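You operate a simulated robot arm through the tools that you are given. There is no shell and no other tool.

The job below is to be done with a simulated robot arm. You get a single attempt, and the scene is never put back.

TASK
Set the door sign: open, bracelets at 6 with 4 free seats.

It is judged by the outcome, as a careful person would: the job done as asked, and still so three seconds after it is handed in. It fails if anything else is knocked over, pushed out of place, dropped, spilled or broken.

THE ROBOT
A 7-joint arm with a three-finger gripper, fixed in place. Base frame: the origin is at the foot of the arm, x ahead of it, y to its left, z up. Lengths are in mm, angles in degrees, forces in N, time in s.
With the tool pointing down near the work surface it reaches from about 120 to 880 mm from the base axis. Its first joint turns from -166.0 to 166.0 degrees. Payload 2.94 kg.
The TCP is the grasp point between the finger pads, 30 mm short of the fingertips. In the tool frame z runs along the fingers and y along their closing line. Largest opening 132 mm; the body of the gripper starts 107 mm behind the TCP.
Orientation is that of the tool frame in the base frame, as a unit quaternion [x, y, z, w]. With the fingers straight down and closing along the base's y, the tool's x points along the base's -x, its y along +y and its z along -z.

THE INTERFACE
- The arm moves only by the tool drive_tool. Its argument "increments" is a list that holds one entry, the list of rows, each a list of 7 numbers: the shift along the tool's x, y, z in units of 300 mm (1.0 is 300 mm), then the turn, a rotation vector about the tool's x, y, z in units of 90 degrees (1.0 is 90 degrees), then the finger opening in mm, from 0 to 132. In form: [[[dx, dy, dz, rx, ry, rz, grip], ...]]. A call has 1 to 20 rows; each row is the pose to reach, as a shift and turn from the pose commanded when the call began, along the tool's axes at that moment. A call with a number of a shift or a turn outside -1 to 1 is refused whole. Rows are played at 5 a second. More than 50 mm and 8.6 degrees between two rows, or a gripper value outside its range, and nothing of the call is played. Where a pose cannot be reached the arm comes as near as it can. A force on the tool above 40 N (or 10 N above the force at the start of the call, whichever is more), or a blocked arm, ends the call early, and 0.2 s more pass. The fingers move at their own pace and stop on an object; they squeeze with about 41 N. The grip force told is the motor's: it shows also when the fingers shut on nothing. Time passes only in rows, and 0.2 s behind the last, so rows that repeat a pose let the fingers close. The reply holds the time, the measured pose of the TCP, the force on the tool along the base axes, the opening and the grip force, in the units named above and with some noise, with the torque about the TCP (base axes, N m) and any sound that the robot's microphone picked up.
- Cameras (640 x 400 px; columns grow to the right, rows downward): "scene" is fixed at [43.7, 510.8, 1719.2]; the picture's right is [0.08, -1.00, 0.00], its down [-0.35, -0.03, -0.94] and it looks along [0.93, 0.07, -0.35] (base axes); focal length 214 px, centre (320, 200). "wrist" rides on the gripper at [72, 3, -144] in the tool frame; the picture's right is [-0.04, 1.00, 0.00], its down [-0.88, -0.04, -0.48] and it looks along [-0.48, -0.02, 0.88] (tool axes); focal length 256 px, centre (320, 200). There is no depth. A picture from a camera that has moved, and an enlarged one, comes with that camera's place and axes in the base frame and with its lens. The place of the scene camera against the robot may be out by one fixed shift of up to 18 mm in any direction.
- snapshot(camera): a new picture of that camera. It takes no simulated time.
- move_column(by): slides the trunk up (or, below 0, down) by that many mm; the arm rides with it, the base frame stays. It gives what a move gives, with no picture.
- inspect(camera, box): a new picture of the part [left, top, right, bottom] of that camera's present view, enlarged. It takes no simulated time.
- job_done(): hands the job in; it is judged then, once.

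Places have to be worked out from the pictures, the camera data and where the tool is seen. Open the gripper and draw the arm clear of the work before you hand the job in, unless the task says otherwise.

The tools are called after "Call:" as a command line: name --argument value ..., lists and objects as JSON in quotes. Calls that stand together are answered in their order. drive_tool: Moves the arm, as the interface text tells. Its arguments: {"type":"object","properties":{"increments":{"type":"array"}},"required":["increments"]} The other tools are called the same way: move_column (by) slides the trunk up or down; snapshot (camera) takes a picture; inspect (camera, box) takes an enlarged picture of a part of a camera's view; job_done () hands the job in.

At the start:

```text
time_s: 0.0
position: [355.6, 421.5, 1659.5]
ee_rot: [0.0, 1.0, 0.0, 0.0]
force: [-0.5, -0.5, 0.1]
torque: [-0.01, 0.0, 0.0]
opening: 131.9
grasp_force: 0.1
trunk travel left (down, up): [-475.0, 65.0]
```

scene: 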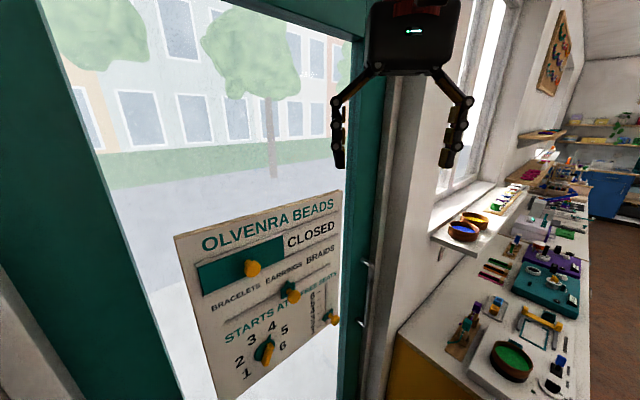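
wrist: 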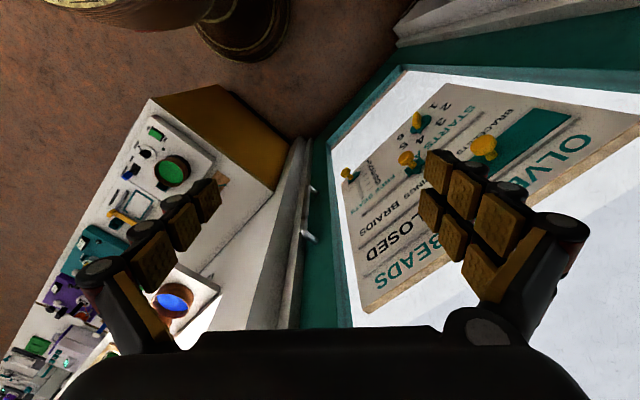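

The sign hangs on the door in front of the arm with an OPEN/CLOSED slide, a slide for the craft, a dial for the hour and a slide for seats. I look closer first.

Call:
inspect --camera "scene" --box '[170, 180, 350, 400]'

Call:
inspect --camera "wrist" --box '[320, 60, 640, 320]'

```text
1.82 times, centred on (260, 290) of scene
camera zoom: at [43.7, 510.8, 1719.2], right [0.08, -1.0, 0.0], down [-0.35, -0.03, -0.94], along [0.93, 0.07, -0.35], focal length 390 px, centre (429, 36)
```

zoom: 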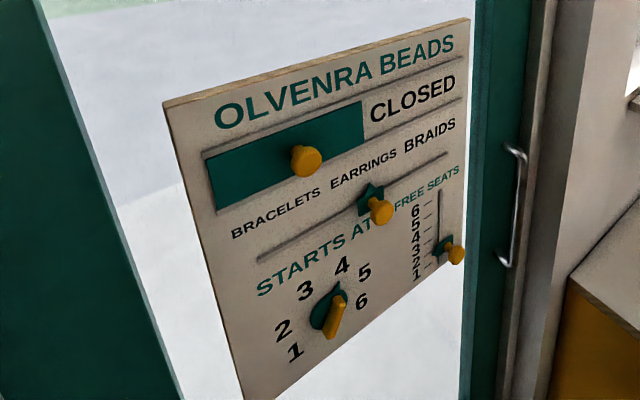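

```text
1.54 times, centred on (480, 190) of wrist
camera zoom: at [284.1, 425.8, 1805.1], right [0.04, 1.0, 0.0], down [0.88, -0.04, 0.48], along [0.48, -0.02, -0.88], focal length 394 px, centre (74, 215)
```

zoom: 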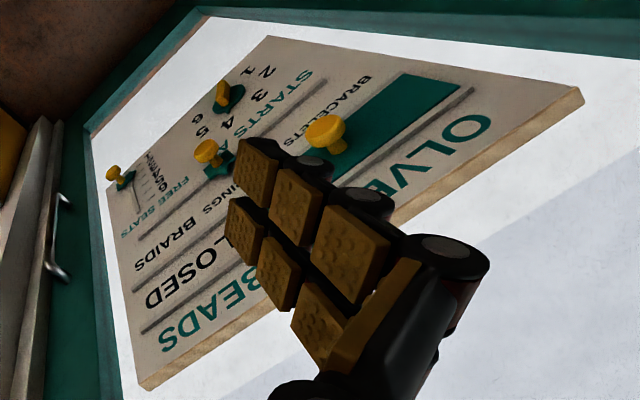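

The sign seems to span about (361,802) to (650,485) in plan, z about 970 to 1510, with its inward normal near (0.74,0.67,0). I turn the tool about its own axis by about 42° first, then pitch it to face the sign, well off the sign.

Call:
drive_tool --increments '[[[0, 0, 0, 0, 0, -0.094, 80], [0, 0, 0, 0, 0, -0.188, 80], [0, 0, 0, 0, 0, -0.282, 80], [0, 0, 0, 0, 0, -0.376, 80], [0, 0, 0, 0, 0, -0.47, 80], [0, 0, 0, 0, 0, -0.47, 80]]]'

```text
time_s: 1.4
position: [356.1, 421.3, 1659.6]
ee_rot: [-0.362, 0.932, 0.0, 0.0]
force: [0.7, -0.9, 0.6]
torque: [0.01, 0.02, -0.02]
opening: 80.0
grasp_force: 0.1
trunk travel left (down, up): [-475.0, 65.0]
```

The yaw went as commanded. Now I pitch the tool to horizontal so it faces the sign.

Call:
drive_tool --increments '[[[0, 0, 0, 0, -0.0909, 0, 80], [0, 0, 0, 0, -0.1818, 0, 80], [0, 0, 0, 0, -0.2727, 0, 80], [0, 0, 0, 0, -0.3636, 0, 80], [0, 0, 0, 0, -0.4545, 0, 80], [0, 0, 0, 0, -0.5454, 0, 80], [0, 0, 0, 0, -0.6363, 0, 80], [0, 0, 0, 0, -0.7272, 0, 80], [0, 0, 0, 0, -0.8181, 0, 80], [0, 0, 0, 0, -0.909, 0, 80], [0, 0, 0, 0, -1.0, 0, 80], [0, 0, 0, 0, -1.0, 0, 80]]]'

Call:
snapshot --camera "scene"

Call:
snapshot --camera "wrist"

```text
time_s: 4.0
position: [356.9, 423.3, 1660.7]
ee_rot: [-0.255, 0.659, 0.255, 0.66]
force: [0.5, 0.7, 0.0]
torque: [0.0, 0.01, -0.04]
opening: 80.4
grasp_force: 0.0
trunk travel left (down, up): [-475.0, 65.0]
```

```text
taken
```

scene: 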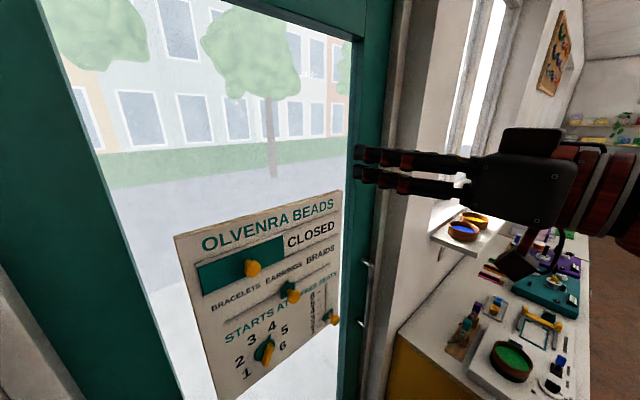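

```text
taken
camera wrist: at [248.2, 329.1, 1589.4], right [-0.67, 0.74, 0.04], down [-0.33, -0.35, 0.88], along [0.66, 0.58, 0.48], focal length 256 px, centre (320, 200)
```

wrist: 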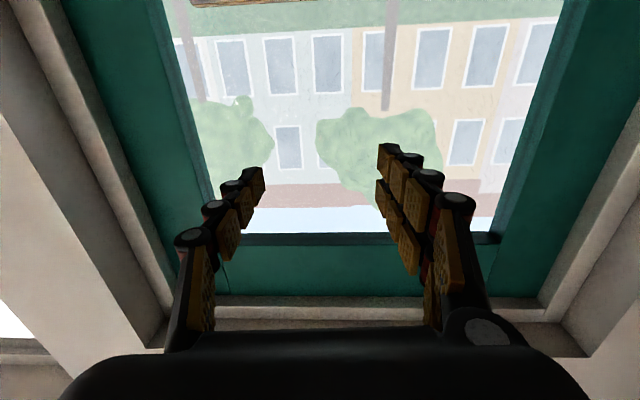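

The tool now faces the sign plane from about 260 mm off. The camera sits below the tool and looks upward, so I lower the trunk to bring the sign into view, in two steps.

Call:
move_column --by -250

Call:
snapshot --camera "scene"

Call:
snapshot --camera "wrist"

```text
time_s: 6.6
position: [356.4, 421.4, 1409.1]
ee_rot: [-0.254, 0.66, 0.255, 0.66]
force: [-0.5, -0.1, -0.2]
torque: [0.0, 0.02, -0.02]
opening: 79.9
grasp_force: 0.0
trunk travel left (down, up): [-225.0, 315.0]
```

```text
taken
```

scene: 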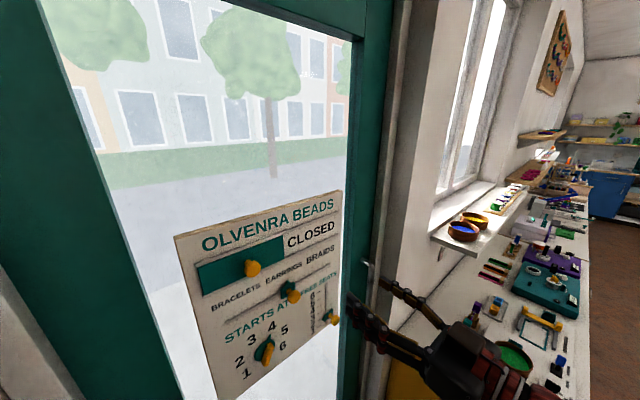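

```text
taken
camera wrist: at [247.8, 328.1, 1339.4], right [-0.67, 0.74, 0.04], down [-0.33, -0.35, 0.88], along [0.66, 0.58, 0.48], focal length 256 px, centre (320, 200)
```

wrist: 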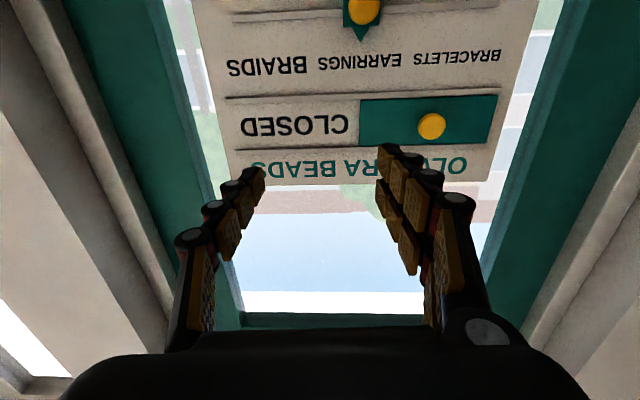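

The upper part of the sign comes into the wrist view and the tool is square to it. I lower another 200 mm to see the rest and to triangulate.

Call:
move_column --by -200

Call:
snapshot --camera "scene"

Call:
snapshot --camera "wrist"

Call:
inspect --camera "wrist" --box '[180, 0, 560, 240]'

```text
time_s: 8.8
position: [356.9, 422.5, 1210.4]
ee_rot: [-0.255, 0.66, 0.255, 0.66]
force: [-0.2, -0.1, -0.1]
torque: [-0.01, -0.02, -0.01]
opening: 79.9
grasp_force: 0.2
trunk travel left (down, up): [-25.0, 515.0]
```

```text
taken
```

scene: 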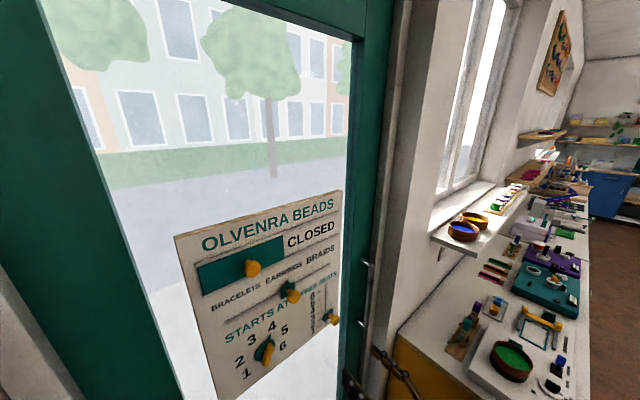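

```text
taken
camera wrist: at [247.8, 328.1, 1139.4], right [-0.67, 0.74, 0.04], down [-0.33, -0.35, 0.88], along [0.66, 0.58, 0.48], focal length 256 px, centre (320, 200)
```

wrist: 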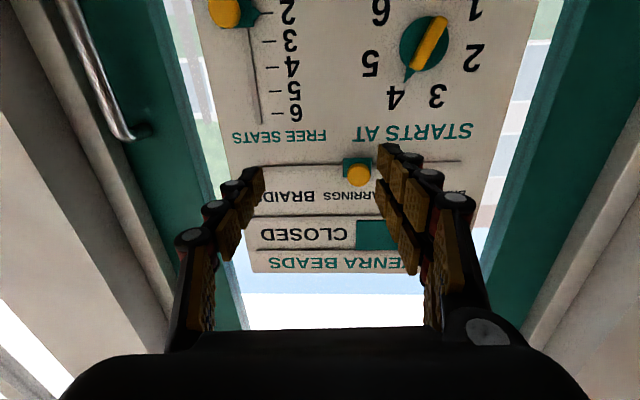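

```text
1.67 times, centred on (370, 120) of wrist
camera zoom: at [247.8, 328.1, 1139.4], right [-0.67, 0.74, 0.04], down [-0.33, -0.35, 0.88], along [0.66, 0.58, 0.48], focal length 427 px, centre (237, 333)
```

zoom: 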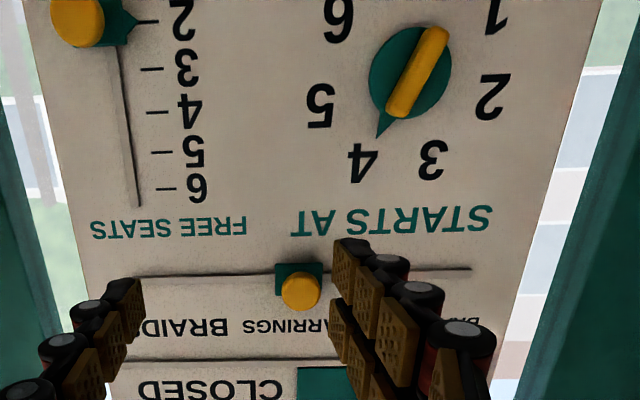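

From the two views: the plate front lies near n≈797 mm along the tool direction, the knob fronts near n≈757. The cover knob is about 150 mm left of the tool and at z≈1424. I raise the trunk to that height and shift left, still far from the plate, and look again.

Call:
move_column --by 213

Call:
drive_tool --increments '[[[0, 0.125, 0, 0, 0, 0, 110], [0, 0.25, 0, 0, 0, 0, 110], [0, 0.375, 0, 0, 0, 0, 110], [0, 0.5, 0, 0, 0, 0, 110], [0, 0.5, 0, 0, 0, 0, 110]]]'

Call:
snapshot --camera "scene"

Call:
snapshot --camera "wrist"

Call:
inspect --camera "wrist" --box '[80, 0, 480, 250]'

```text
time_s: 11.0
position: [356.1, 422.4, 1421.9]
ee_rot: [-0.255, 0.66, 0.255, 0.659]
force: [-0.4, -1.1, 0.4]
torque: [0.06, -0.01, 0.01]
opening: 79.8
grasp_force: 0.0
trunk travel left (down, up): [-238.0, 302.0]
```

```text
time_s: 12.2
position: [254.9, 533.3, 1423.8]
ee_rot: [-0.255, 0.66, 0.255, 0.659]
force: [-0.5, -0.5, -0.3]
torque: [-0.01, -0.01, -0.03]
opening: 110.1
grasp_force: 0.1
trunk travel left (down, up): [-238.0, 302.0]
```

```text
taken
```

scene: 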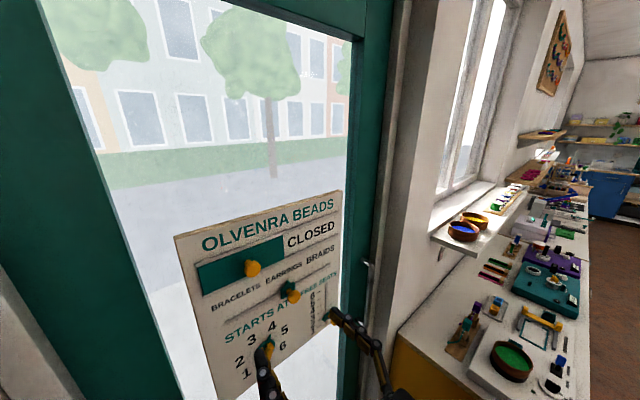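

```text
taken
camera wrist: at [146.6, 439.6, 1353.4], right [-0.67, 0.74, 0.04], down [-0.33, -0.35, 0.88], along [0.66, 0.58, 0.48], focal length 256 px, centre (320, 200)
```

wrist: 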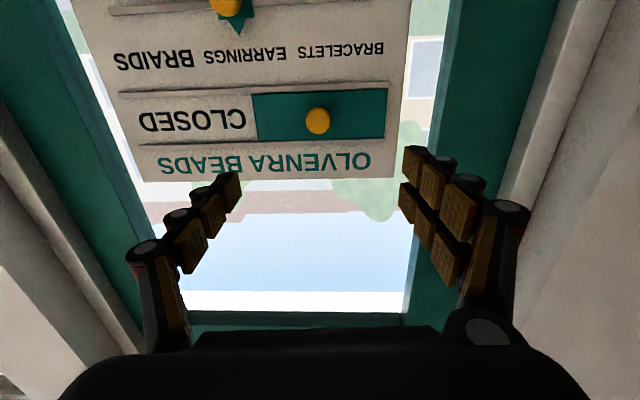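

```text
1.60 times, centred on (280, 125) of wrist
camera zoom: at [146.6, 439.6, 1353.4], right [-0.67, 0.74, 0.04], down [-0.33, -0.35, 0.88], along [0.66, 0.58, 0.48], focal length 410 px, centre (384, 320)
```

zoom: 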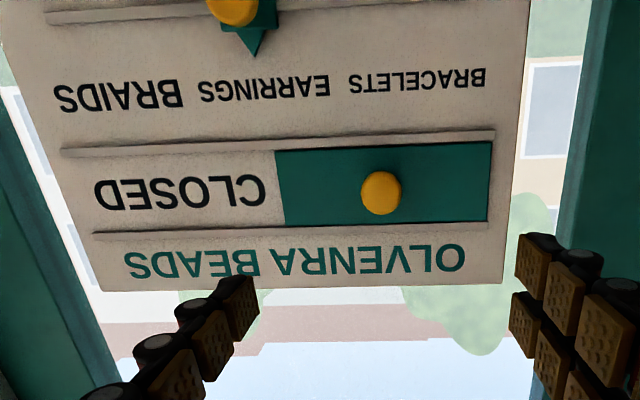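

The cover knob is at about h −221 in tool terms, z 1423. Before touching anything I want the yaw of the plate precisely, so I take strong enlargements of the plate's two sides from here.

Call:
inspect --camera "wrist" --box '[280, 75, 440, 175]'

Call:
inspect --camera "wrist" --box '[110, 85, 270, 185]'

```text
4.00 times, centred on (360, 125) of wrist
camera zoom: at [146.6, 439.6, 1353.4], right [-0.67, 0.74, 0.04], down [-0.33, -0.35, 0.88], along [0.66, 0.58, 0.48], focal length 1024 px, centre (160, 500)
```

zoom: 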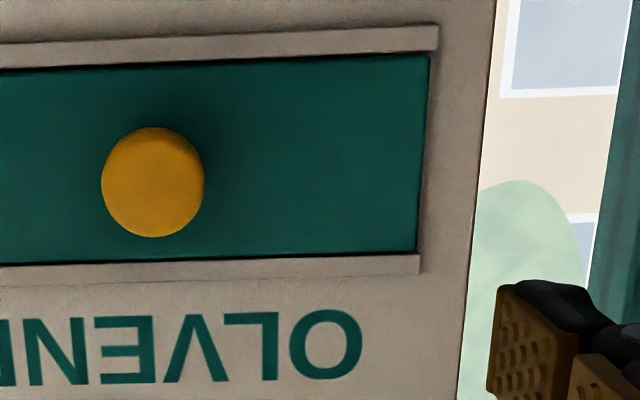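

```text
4.00 times, centred on (190, 135) of wrist
camera zoom: at [146.6, 439.6, 1353.4], right [-0.67, 0.74, 0.04], down [-0.33, -0.35, 0.88], along [0.66, 0.58, 0.48], focal length 1024 px, centre (840, 460)
```

zoom: 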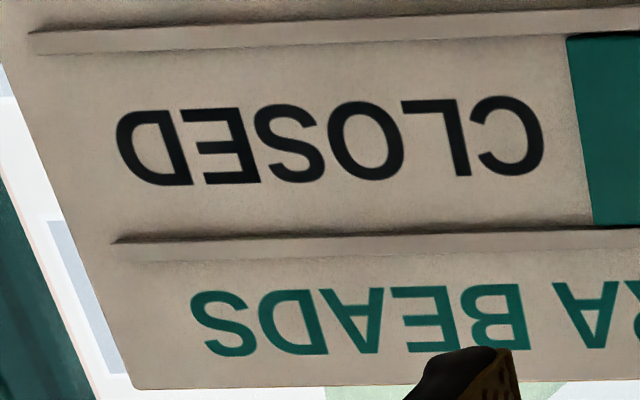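

The rail ends compare in size as if the plate is turned about 3° more than the tool (its left side is nearer), so its normal is at about 45°. I turn the tool by 2.7° and measure again.

Call:
drive_tool --increments '[[[0, 0, 0, -0.03, 0, 0, 110], [0, 0, 0, -0.03, 0, 0, 110]]]'

Call:
inspect --camera "wrist" --box '[280, 75, 440, 175]'

Call:
inspect --camera "wrist" --box '[110, 85, 270, 185]'

```text
time_s: 12.8
position: [255.6, 532.5, 1422.9]
ee_rot: [-0.27, 0.653, 0.27, 0.653]
force: [0.0, 0.5, 0.2]
torque: [0.04, 0.0, 0.01]
opening: 110.0
grasp_force: 0.1
trunk travel left (down, up): [-238.0, 302.0]
```

```text
4.00 times, centred on (360, 125) of wrist
camera zoom: at [151.5, 434.1, 1352.7], right [-0.71, 0.71, 0.04], down [-0.31, -0.36, 0.88], along [0.64, 0.61, 0.47], focal length 1024 px, centre (160, 500)
```

zoom: 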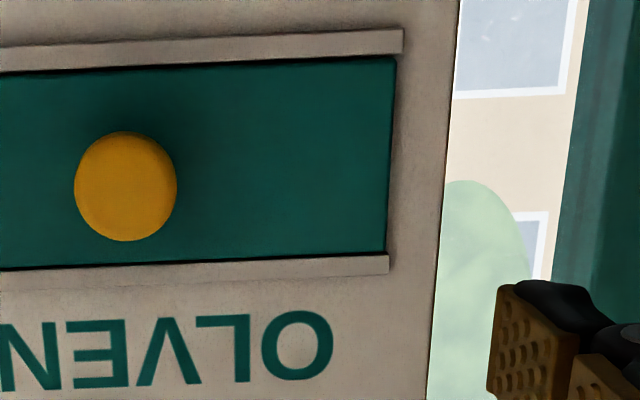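

```text
4.00 times, centred on (190, 135) of wrist
camera zoom: at [151.5, 434.1, 1352.7], right [-0.71, 0.71, 0.04], down [-0.31, -0.36, 0.88], along [0.64, 0.61, 0.47], focal length 1024 px, centre (840, 460)
```

zoom: 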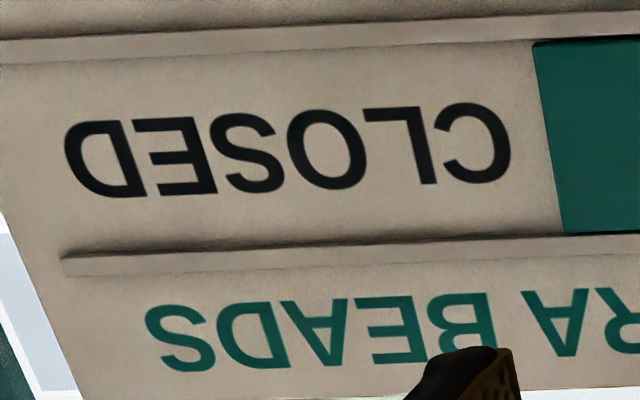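

The plate now appears square to the tool (normal at ≈45°), with the cover face at n≈794 and the cover knob front at n≈760, h≈−186, z≈1421, about 34 mm across. I approach with the fingers 75 mm apart, stopping short to check.

Call:
drive_tool --increments '[[[0.008, -0.036, 0.12, 0, 0, 0, 75], [0.008, -0.036, 0.24, 0, 0, 0, 75], [0.008, -0.036, 0.36, 0, 0, 0, 75], [0.008, -0.036, 0.47, 0, 0, 0, 75], [0.008, -0.036, 0.47, 0, 0, 0, 75]]]'

Call:
snapshot --camera "wrist"

Call:
inspect --camera "scene" --box '[170, 180, 410, 330]'

```text
time_s: 14.0
position: [362.5, 625.4, 1420.0]
ee_rot: [-0.27, 0.654, 0.271, 0.653]
force: [0.1, 1.2, -0.1]
torque: [-0.01, 0.01, -0.02]
opening: 75.1
grasp_force: 0.0
trunk travel left (down, up): [-238.0, 302.0]
```

```text
taken
camera wrist: at [258.8, 526.0, 1350.1], right [-0.71, 0.71, 0.04], down [-0.31, -0.36, 0.88], along [0.64, 0.61, 0.48], focal length 256 px, centre (320, 200)
```

wrist: 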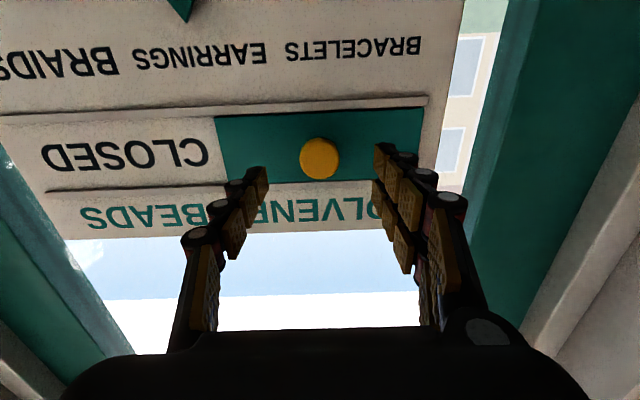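

```text
2.67 times, centred on (290, 255) of scene
camera zoom: at [43.7, 510.8, 1719.2], right [0.08, -1.0, 0.0], down [-0.35, -0.03, -0.94], along [0.93, 0.07, -0.35], focal length 572 px, centre (400, 53)
```

zoom: 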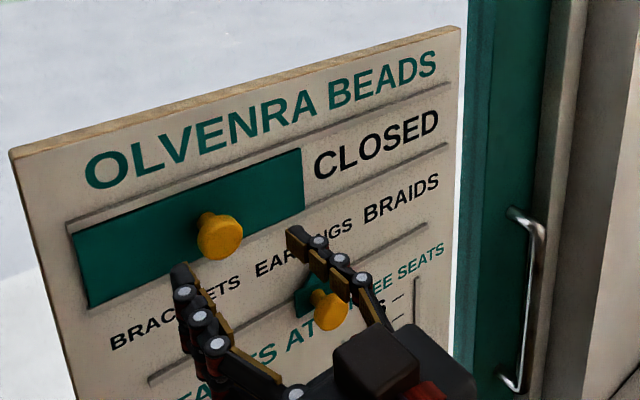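

The knob sits centred between the fingers (h −185, z 1421). I advance 56 mm so the pads flank the knob head with the fingertips about 9 mm short of the cover, then close.

Call:
drive_tool --increments '[[[0, 0, 0.07, 0, 0, 0, 75], [0, 0, 0.13, 0, 0, 0, 75], [0, 0, 0.187, 0, 0, 0, 75], [0, 0, 0.187, 0, 0, 0, 75]]]'

Call:
snapshot --camera "wrist"

Call:
inspect --camera "scene" --box '[170, 200, 330, 300]'

```text
time_s: 15.0
position: [403.1, 664.3, 1420.4]
ee_rot: [-0.271, 0.654, 0.27, 0.653]
force: [0.2, -0.2, 0.6]
torque: [0.0, 0.0, 0.03]
opening: 75.0
grasp_force: 0.0
trunk travel left (down, up): [-238.0, 302.0]
```

```text
taken
camera wrist: at [299.0, 565.7, 1349.7], right [-0.71, 0.71, 0.04], down [-0.31, -0.36, 0.88], along [0.64, 0.61, 0.47], focal length 256 px, centre (320, 200)
```

wrist: 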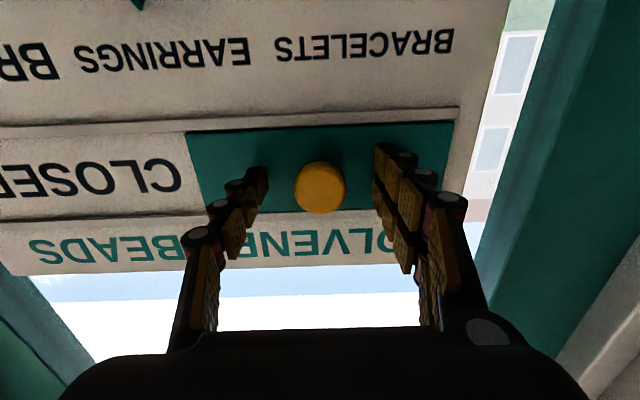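

```text
4.00 times, centred on (250, 250) of scene
camera zoom: at [43.7, 510.8, 1719.2], right [0.08, -1.0, 0.0], down [-0.35, -0.03, -0.94], along [0.93, 0.07, -0.35], focal length 858 px, centre (600, 0)
```

zoom: 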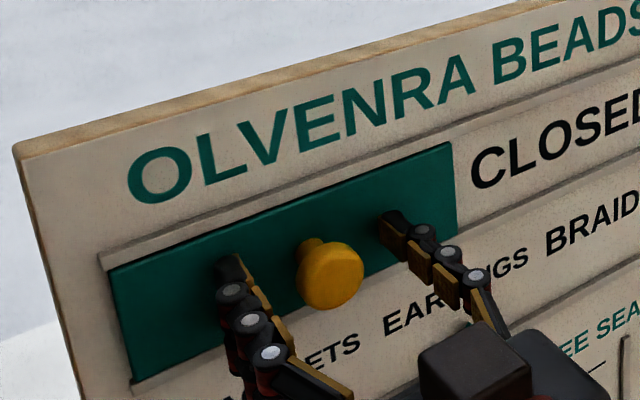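

The fingers flank the knob cleanly. I close on it.

Call:
drive_tool --increments '[[[0, 0, 0, 0, 0, 0, 20], [0, 0, 0, 0, 0, 0, 20], [0, 0, 0, 0, 0, 0, 20], [0, 0, 0, 0, 0, 0, 20], [0, 0, 0, 0, 0, 0, 20], [0, 0, 0, 0, 0, 0, 20]]]'

Call:
inspect --camera "scene" --box '[170, 200, 330, 300]'

```text
time_s: 16.4
position: [403.2, 665.0, 1420.2]
ee_rot: [-0.27, 0.654, 0.269, 0.653]
force: [0.4, -1.8, -0.6]
torque: [0.0, -0.02, -0.02]
opening: 31.3
grasp_force: 45.0
trunk travel left (down, up): [-238.0, 302.0]
```

```text
4.00 times, centred on (250, 250) of scene
camera zoom: at [43.7, 510.8, 1719.2], right [0.08, -1.0, 0.0], down [-0.35, -0.03, -0.94], along [0.93, 0.07, -0.35], focal length 858 px, centre (600, 0)
```

zoom: 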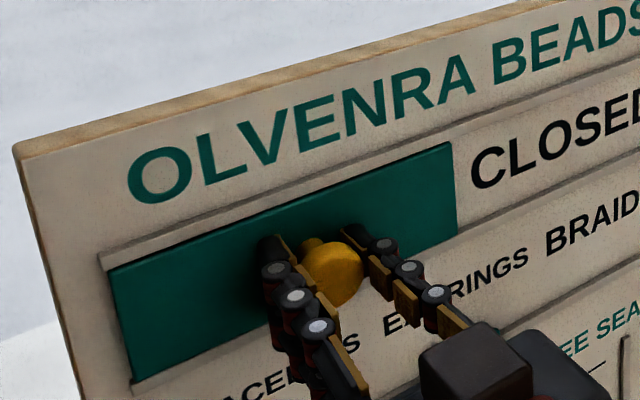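

The knob is held (31 mm, 45 N). I slide it right 150 mm along the rails and check force and picture.

Call:
drive_tool --increments '[[[0, -0.05, 0, 0, 0, 0, 20], [0, -0.1, 0, 0, 0, 0, 20], [0, -0.15, 0, 0, 0, 0, 20], [0, -0.2, 0, 0, 0, 0, 20], [0, -0.25, 0, 0, 0, 0, 20], [0, -0.3, 0, 0, 0, 0, 20], [0, -0.35, 0, 0, 0, 0, 20], [0, -0.4, 0, 0, 0, 0, 20], [0, -0.45, 0, 0, 0, 0, 20], [0, -0.5, 0, 0, 0, 0, 20], [0, -0.5, 0, 0, 0, 0, 20]]]'

Call:
snapshot --camera "wrist"

Call:
inspect --camera "scene" --box '[170, 180, 410, 330]'

```text
time_s: 18.8
position: [509.2, 558.3, 1419.5]
ee_rot: [-0.271, 0.653, 0.271, 0.653]
force: [-0.6, -0.4, -3.2]
torque: [-0.02, -0.02, -0.07]
opening: 31.7
grasp_force: 44.7
trunk travel left (down, up): [-238.0, 302.0]
```

```text
taken
camera wrist: at [404.7, 459.6, 1349.7], right [-0.71, 0.71, 0.04], down [-0.31, -0.36, 0.88], along [0.64, 0.61, 0.47], focal length 256 px, centre (320, 200)
```

wrist: 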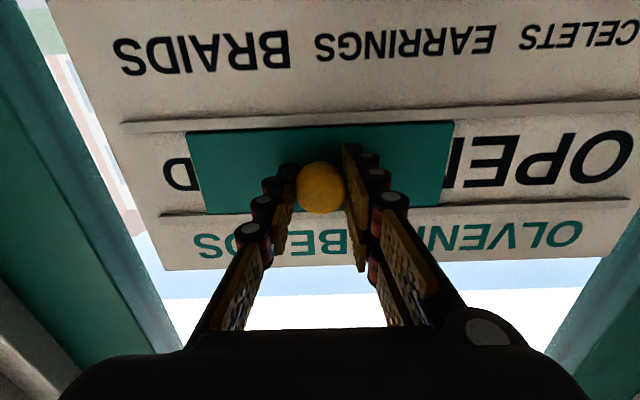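

```text
2.67 times, centred on (290, 255) of scene
camera zoom: at [43.7, 510.8, 1719.2], right [0.08, -1.0, 0.0], down [-0.35, -0.03, -0.94], along [0.93, 0.07, -0.35], focal length 572 px, centre (400, 53)
```

zoom: 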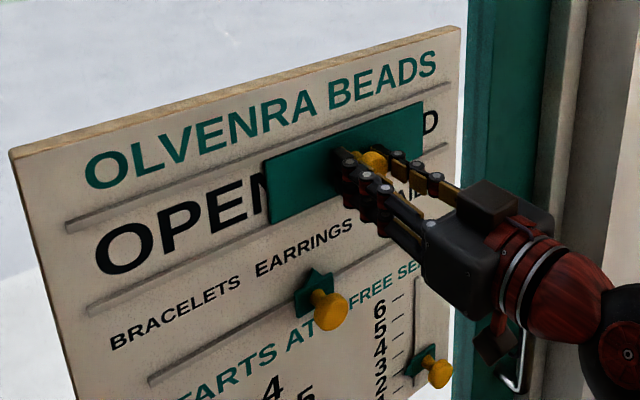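

OPEN is appearing and the slide runs easily. I go 40 mm further in small steps.

Call:
drive_tool --increments '[[[0, -0.022, 0, 0, 0, 0, 20], [0, -0.044, 0, 0, 0, 0, 20], [0, -0.066, 0, 0, 0, 0, 20], [0, -0.088, 0, 0, 0, 0, 20], [0, -0.11, 0, 0, 0, 0, 20], [0, -0.133, 0, 0, 0, 0, 20], [0, -0.133, 0, 0, 0, 0, 20]]]'

Call:
inspect --camera "wrist" --box '[100, 60, 420, 260]'

Call:
inspect --camera "scene" --box '[250, 190, 410, 290]'

```text
time_s: 20.4
position: [536.7, 530.6, 1419.8]
ee_rot: [-0.269, 0.654, 0.269, 0.654]
force: [0.1, -0.3, -1.2]
torque: [-0.02, 0.04, 0.01]
opening: 31.5
grasp_force: 45.1
trunk travel left (down, up): [-238.0, 302.0]
```

```text
2.00 times, centred on (260, 160) of wrist
camera zoom: at [432.1, 432.1, 1349.8], right [-0.7, 0.71, 0.04], down [-0.31, -0.36, 0.88], along [0.64, 0.61, 0.47], focal length 512 px, centre (440, 280)
```

zoom: 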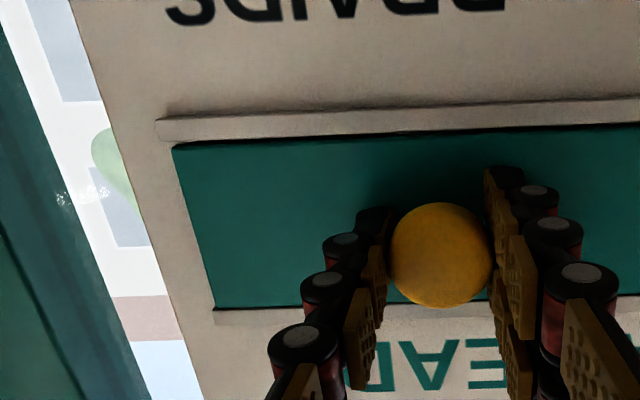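

```text
4.00 times, centred on (330, 240) of scene
camera zoom: at [43.7, 510.8, 1719.2], right [0.08, -1.0, 0.0], down [-0.35, -0.03, -0.94], along [0.93, 0.07, -0.35], focal length 858 px, centre (280, 40)
```

zoom: 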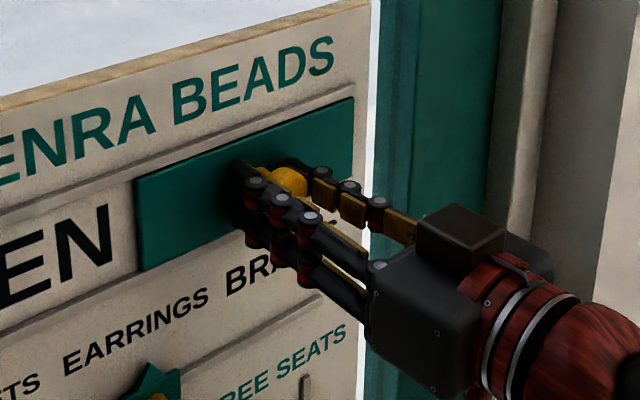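

The cover's right edge is nearly level with the rail end. I nudge a few more mm gently to find the stop.

Call:
drive_tool --increments '[[[0, -0.005, 0, 0, 0, 0, 20], [0, -0.01, 0, 0, 0, 0, 20], [0, -0.015, 0, 0, 0, 0, 20], [0, -0.015, 0, 0, 0, 0, 20]]]'

Call:
inspect --camera "wrist" --box '[100, 60, 420, 260]'

```text
time_s: 21.4
position: [538.2, 529.5, 1420.5]
ee_rot: [-0.268, 0.656, 0.267, 0.654]
force: [-8.3, 5.4, -2.7]
torque: [-0.08, 0.13, 0.17]
opening: 31.2
grasp_force: 44.7
trunk travel left (down, up): [-238.0, 302.0]
```

```text
2.00 times, centred on (260, 160) of wrist
camera zoom: at [432.7, 431.3, 1350.1], right [-0.7, 0.71, 0.04], down [-0.31, -0.36, 0.88], along [0.64, 0.6, 0.47], focal length 512 px, centre (440, 280)
```

zoom: 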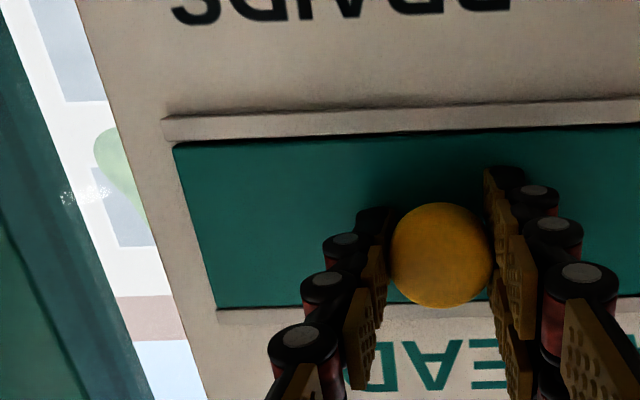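

A 10 N reaction shows the right stop is reached. I ease back the excess, open the fingers and withdraw straight back.

Call:
drive_tool --increments '[[[0, 0.011, 0, 0, 0, 0, 20], [0, 0.011, 0, 0, 0, 0, 20], [0, 0.011, 0, 0, 0, 0, 70], [0, 0.011, 0, 0, 0, 0, 70], [0, 0.011, 0, 0, 0, 0, 70], [0, 0.011, 0, 0, 0, 0, 70], [0, 0.011, 0, 0, 0, 0, 70], [0, 0.011, -0.1, 0, 0, 0, 70], [0, 0.011, -0.2, 0, 0, 0, 70], [0, 0.011, -0.3, 0, 0, 0, 70], [0, 0.011, -0.4, 0, 0, 0, 70], [0, 0.011, -0.4, 0, 0, 0, 70]]]'

Call:
snapshot --camera "wrist"

Call:
inspect --camera "scene" --box '[170, 180, 410, 330]'

```text
time_s: 24.0
position: [452.6, 445.2, 1419.6]
ee_rot: [-0.271, 0.654, 0.27, 0.653]
force: [0.1, -0.1, 0.3]
torque: [-0.01, 0.02, -0.03]
opening: 70.0
grasp_force: 0.0
trunk travel left (down, up): [-238.0, 302.0]
```

```text
taken
camera wrist: at [348.5, 346.1, 1349.3], right [-0.71, 0.71, 0.04], down [-0.31, -0.36, 0.88], along [0.64, 0.61, 0.47], focal length 256 px, centre (320, 200)
```

wrist: 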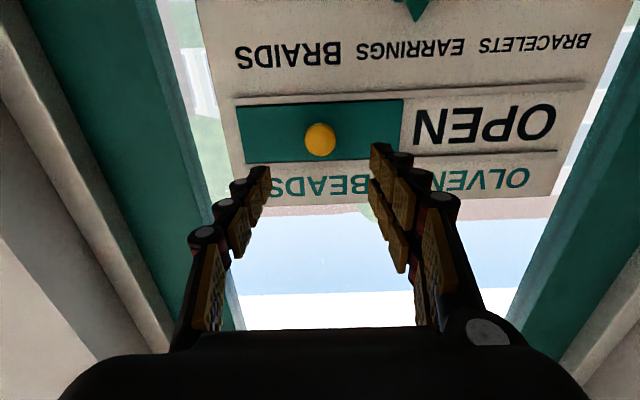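

```text
2.67 times, centred on (290, 255) of scene
camera zoom: at [43.7, 510.8, 1719.2], right [0.08, -1.0, 0.0], down [-0.35, -0.03, -0.94], along [0.93, 0.07, -0.35], focal length 572 px, centre (400, 53)
```

zoom: 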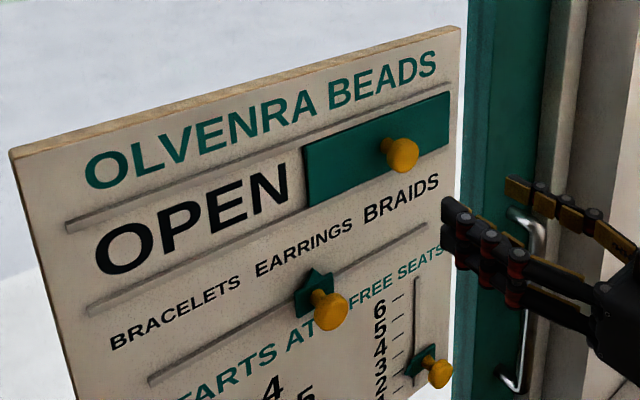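

OPEN shows in full and CLOSED is covered. Next the craft knob, judged at h≈−91, n≈760, z≈1292: I lower the trunk 128 mm and shift left 96 mm at a safe stand-off.

Call:
move_column --by -128

Call:
drive_tool --increments '[[[0, 0.08, 0, 0, 0, 0, 75], [0, 0.16, 0, 0, 0, 0, 75], [0, 0.24, 0, 0, 0, 0, 75], [0, 0.32, 0, 0, 0, 0, 75], [0, 0.32, 0, 0, 0, 0, 75]]]'

Call:
snapshot --camera "wrist"

Call:
inspect --camera "wrist" --box '[240, 60, 560, 260]'

Call:
inspect --camera "scene" --box '[170, 230, 410, 380]'

```text
time_s: 25.6
position: [452.3, 445.1, 1291.3]
ee_rot: [-0.271, 0.654, 0.271, 0.653]
force: [-0.4, -0.2, 0.1]
torque: [0.0, -0.01, -0.03]
opening: 70.0
grasp_force: 0.1
trunk travel left (down, up): [-110.0, 430.0]
```

```text
time_s: 26.8
position: [385.0, 512.5, 1291.3]
ee_rot: [-0.27, 0.653, 0.271, 0.654]
force: [0.6, 0.0, 0.3]
torque: [0.0, 0.0, -0.02]
opening: 74.9
grasp_force: 0.1
trunk travel left (down, up): [-110.0, 430.0]
```

```text
taken
camera wrist: at [280.8, 414.3, 1221.7], right [-0.71, 0.71, 0.04], down [-0.31, -0.36, 0.88], along [0.64, 0.61, 0.47], focal length 256 px, centre (320, 200)
```

wrist: 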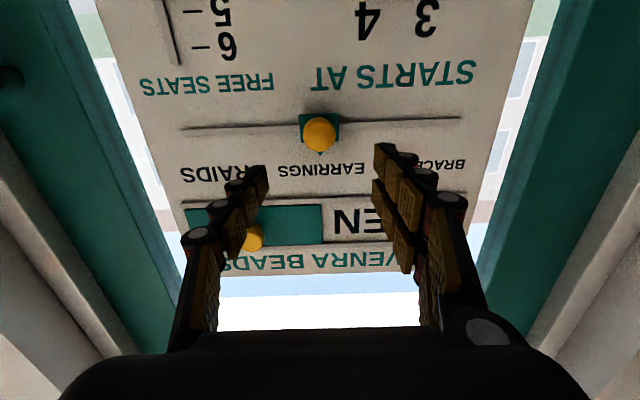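

```text
2.00 times, centred on (400, 160) of wrist
camera zoom: at [280.8, 414.3, 1221.7], right [-0.71, 0.71, 0.04], down [-0.31, -0.36, 0.88], along [0.64, 0.61, 0.47], focal length 512 px, centre (160, 280)
```

zoom: 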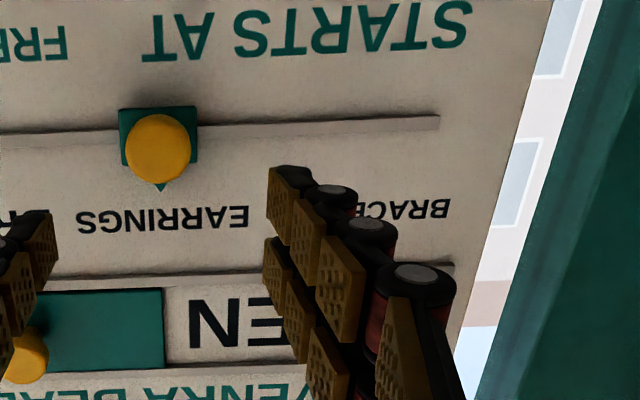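

```text
2.67 times, centred on (290, 305) of scene
camera zoom: at [43.7, 510.8, 1719.2], right [0.08, -1.0, 0.0], down [-0.35, -0.03, -0.94], along [0.93, 0.07, -0.35], focal length 572 px, centre (400, -80)
```

zoom: 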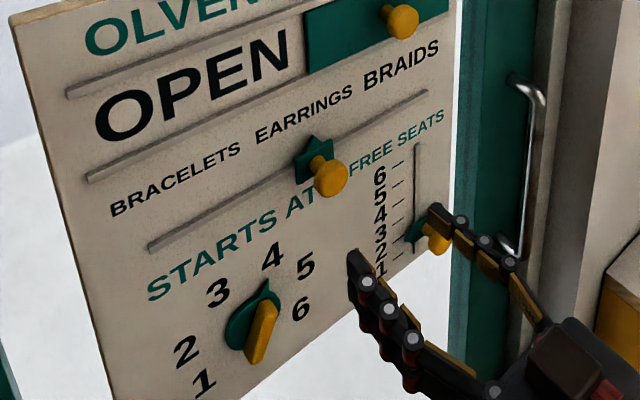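

The craft knob is straight ahead (h −91, z ≈1290); the label centres work out at h −92 for EARRINGS and −217 for BRACELETS, i.e. 125 mm to the left. I advance 120 mm and close on the knob.

Call:
drive_tool --increments '[[[0.005, -0.002, 0.1, 0, 0, 0, 75], [0.005, -0.002, 0.2, 0, 0, 0, 75], [0.005, -0.002, 0.3, 0, 0, 0, 75], [0.005, -0.002, 0.36, 0, 0, 0, 75], [0.005, -0.002, 0.4, 0, 0, 0, 75], [0.005, -0.002, 0.4, 0, 0, 0, 75]]]'

Call:
snapshot --camera "wrist"

Call:
inspect --camera "scene" --box '[200, 240, 360, 340]'

```text
time_s: 28.2
position: [470.4, 597.8, 1288.7]
ee_rot: [-0.269, 0.655, 0.269, 0.653]
force: [0.0, -0.8, 0.7]
torque: [-0.02, 0.0, 0.0]
opening: 75.1
grasp_force: 0.1
trunk travel left (down, up): [-110.0, 430.0]
```

```text
taken
camera wrist: at [366.2, 499.1, 1219.4], right [-0.71, 0.71, 0.04], down [-0.31, -0.36, 0.88], along [0.64, 0.61, 0.47], focal length 256 px, centre (320, 200)
```

wrist: 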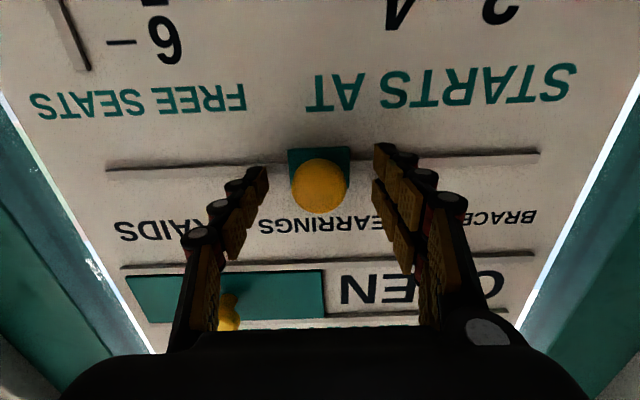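

```text
4.00 times, centred on (280, 290) of scene
camera zoom: at [43.7, 510.8, 1719.2], right [0.08, -1.0, 0.0], down [-0.35, -0.03, -0.94], along [0.93, 0.07, -0.35], focal length 858 px, centre (480, -160)
```

zoom: 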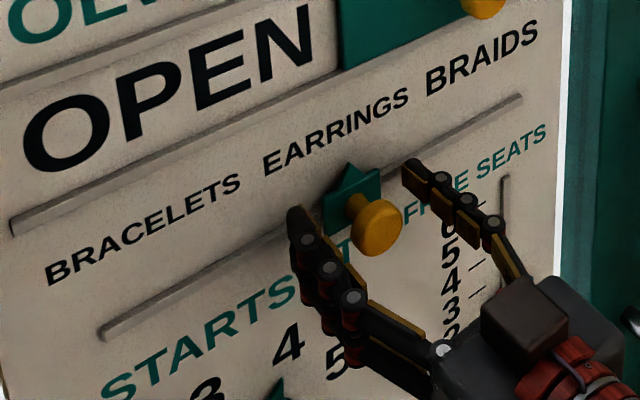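

Alignment matches the earlier grasp. I close on the knob.

Call:
drive_tool --increments '[[[0, 0, 0, 0, 0, 0, 20], [0, 0, 0, 0, 0, 0, 20], [0, 0, 0, 0, 0, 0, 20], [0, 0, 0, 0, 0, 0, 20], [0, 0, 0, 0, 0, 0, 20], [0, 0, 0, 0, 0, 0, 20]]]'

Call:
snapshot --camera "wrist"

```text
time_s: 29.6
position: [470.2, 598.6, 1289.8]
ee_rot: [-0.27, 0.654, 0.269, 0.654]
force: [-0.6, 0.0, 0.1]
torque: [0.07, 0.04, 0.02]
opening: 42.6
grasp_force: 45.7
trunk travel left (down, up): [-110.0, 430.0]
```

```text
taken
camera wrist: at [366.0, 498.9, 1219.6], right [-0.71, 0.71, 0.04], down [-0.31, -0.36, 0.88], along [0.64, 0.61, 0.47], focal length 256 px, centre (320, 200)
```

wrist: 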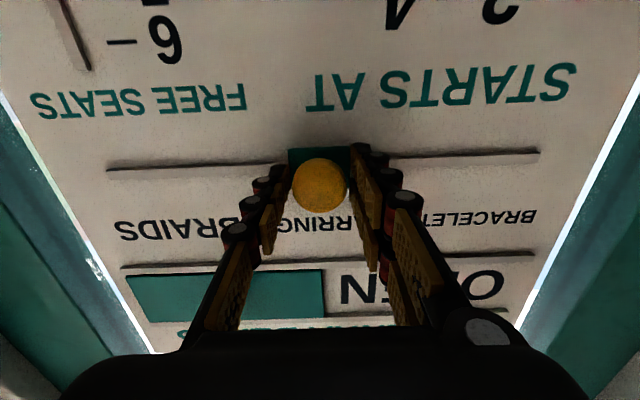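

The fingertips hold the slider's block itself (42.6 mm), which is fine for sliding. I move left 120 mm and look.

Call:
drive_tool --increments '[[[0, 0.04, 0, 0, 0, 0, 20], [0, 0.08, 0, 0, 0, 0, 20], [0, 0.12, 0, 0, 0, 0, 20], [0, 0.16, 0, 0, 0, 0, 20], [0, 0.2, 0, 0, 0, 0, 20], [0, 0.24, 0, 0, 0, 0, 20], [0, 0.28, 0, 0, 0, 0, 20], [0, 0.32, 0, 0, 0, 0, 20], [0, 0.36, 0, 0, 0, 0, 20], [0, 0.4, 0, 0, 0, 0, 20], [0, 0.4, 0, 0, 0, 0, 20]]]'

Call:
snapshot --camera "wrist"

Call:
inspect --camera "scene" --box '[190, 240, 350, 340]'

```text
time_s: 32.0
position: [385.1, 682.7, 1290.4]
ee_rot: [-0.27, 0.653, 0.27, 0.653]
force: [-2.4, -1.0, -3.1]
torque: [-0.13, 0.27, 0.08]
opening: 42.5
grasp_force: 45.2
trunk travel left (down, up): [-110.0, 430.0]
```

```text
taken
camera wrist: at [280.9, 583.9, 1219.6], right [-0.71, 0.71, 0.04], down [-0.31, -0.36, 0.88], along [0.64, 0.61, 0.47], focal length 256 px, centre (320, 200)
```

wrist: 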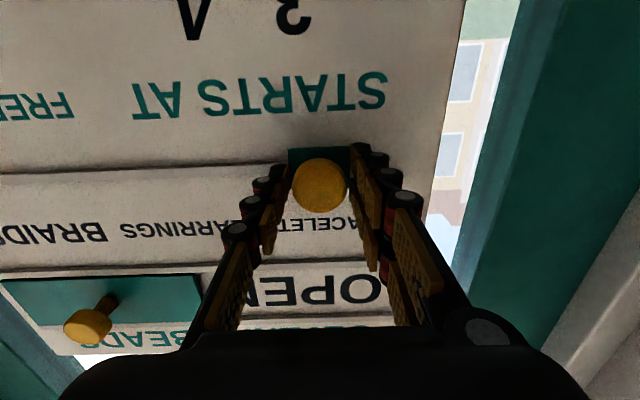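

```text
4.00 times, centred on (270, 290) of scene
camera zoom: at [43.7, 510.8, 1719.2], right [0.08, -1.0, 0.0], down [-0.35, -0.03, -0.94], along [0.93, 0.07, -0.35], focal length 858 px, centre (520, -160)
```

zoom: 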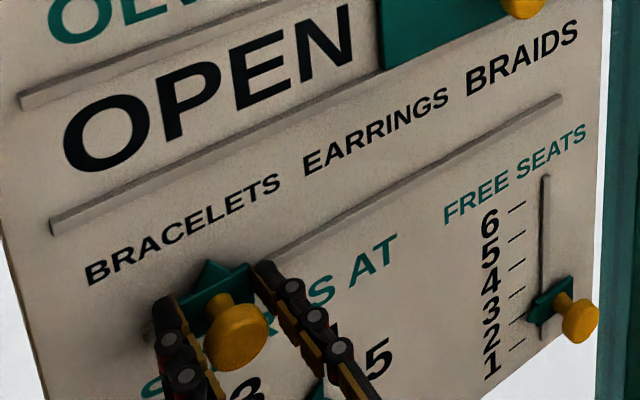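

The pointer is just a few mm right of the label's centre compared with how it sat under EARRINGS. I move another 5.5 mm left and compare.

Call:
drive_tool --increments '[[[0, 0.009, 0, 0, 0, 0, 20], [0, 0.0183, 0, 0, 0, 0, 20], [0, 0.0183, 0, 0, 0, 0, 20]]]'

Call:
inspect --camera "scene" --box '[190, 240, 350, 340]'

Call:
inspect --camera "wrist" --box '[200, 100, 440, 250]'

```text
time_s: 32.8
position: [382.8, 686.2, 1289.9]
ee_rot: [-0.271, 0.654, 0.269, 0.653]
force: [-1.3, -4.9, -5.4]
torque: [-0.03, 0.16, -0.1]
opening: 42.4
grasp_force: 45.2
trunk travel left (down, up): [-110.0, 430.0]
```

```text
4.00 times, centred on (270, 290) of scene
camera zoom: at [43.7, 510.8, 1719.2], right [0.08, -1.0, 0.0], down [-0.35, -0.03, -0.94], along [0.93, 0.07, -0.35], focal length 858 px, centre (520, -160)
```

zoom: 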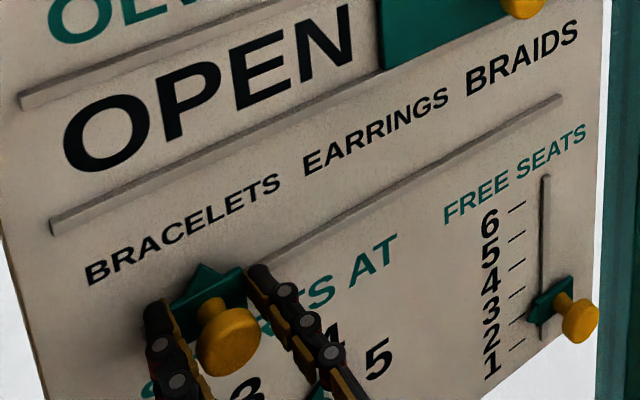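

```text
2.67 times, centred on (320, 175) of wrist
camera zoom: at [277.6, 587.2, 1219.6], right [-0.71, 0.71, 0.04], down [-0.31, -0.36, 0.88], along [0.64, 0.61, 0.47], focal length 683 px, centre (320, 267)
```

zoom: 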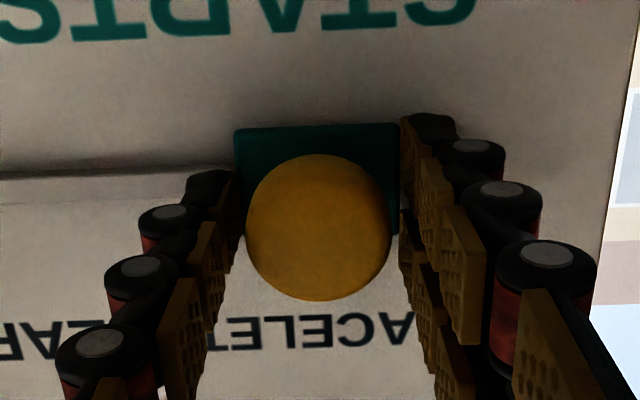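

The slider has travelled 125 mm, the computed label spacing. I open, withdraw and check where the pointer sits.

Call:
drive_tool --increments '[[[0, 0, 0, 0, 0, 0, 75], [0, 0, 0, 0, 0, 0, 75], [0, 0, 0, 0, 0, 0, 75], [0, 0, 0, 0, 0, 0, 75], [0, 0, 0, 0, 0, 0, 75], [0, 0, -0.1, 0, 0, 0, 75], [0, 0, -0.2, 0, 0, 0, 75], [0, 0, -0.3, 0, 0, 0, 75], [0, 0, -0.4, 0, 0, 0, 75], [0, 0, -0.4, 0, 0, 0, 110]]]'

Call:
inspect --camera "scene" --box '[190, 240, 350, 340]'

Call:
snapshot --camera "wrist"

Call:
inspect --camera "wrist" --box '[200, 70, 440, 220]'

```text
time_s: 35.0
position: [296.3, 600.4, 1289.3]
ee_rot: [-0.271, 0.653, 0.271, 0.653]
force: [-0.1, 0.1, 1.1]
torque: [-0.01, -0.01, 0.01]
opening: 101.4
grasp_force: 0.1
trunk travel left (down, up): [-110.0, 430.0]
```

```text
4.00 times, centred on (270, 290) of scene
camera zoom: at [43.7, 510.8, 1719.2], right [0.08, -1.0, 0.0], down [-0.35, -0.03, -0.94], along [0.93, 0.07, -0.35], focal length 858 px, centre (520, -160)
```

zoom: 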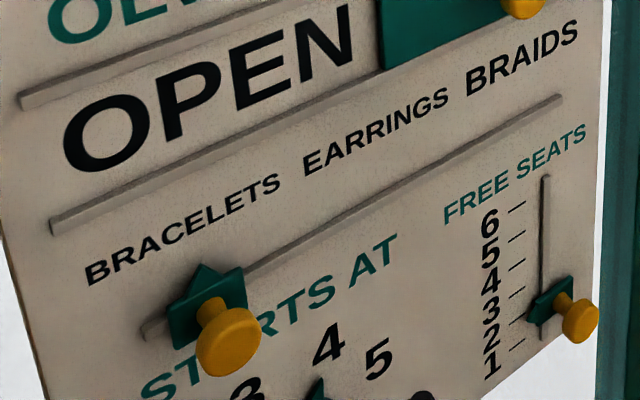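

```text
taken
camera wrist: at [192.3, 502.7, 1219.6], right [-0.71, 0.71, 0.04], down [-0.31, -0.36, 0.88], along [0.64, 0.61, 0.47], focal length 256 px, centre (320, 200)
```

wrist: 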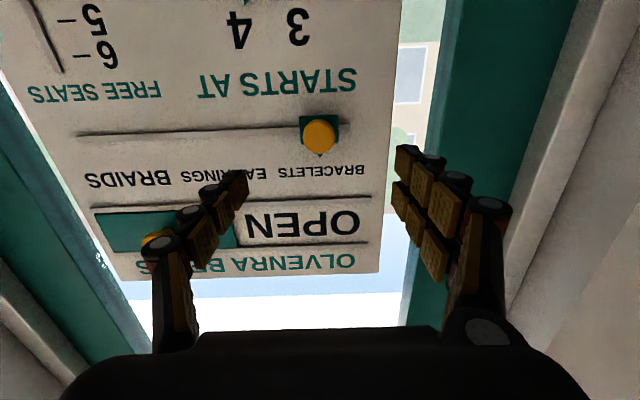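

```text
2.67 times, centred on (320, 145) of wrist
camera zoom: at [192.3, 502.7, 1219.6], right [-0.71, 0.71, 0.04], down [-0.31, -0.36, 0.88], along [0.64, 0.61, 0.47], focal length 683 px, centre (320, 347)
```

zoom: 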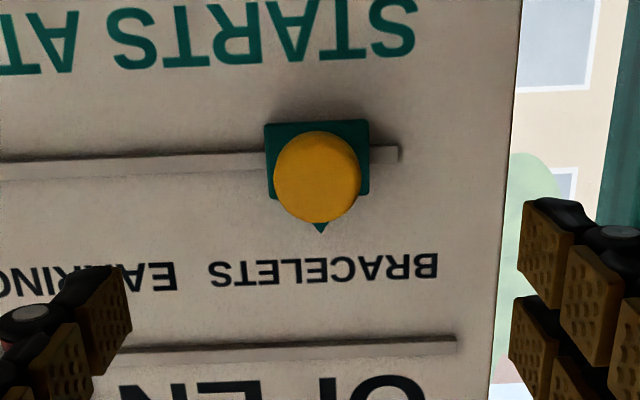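

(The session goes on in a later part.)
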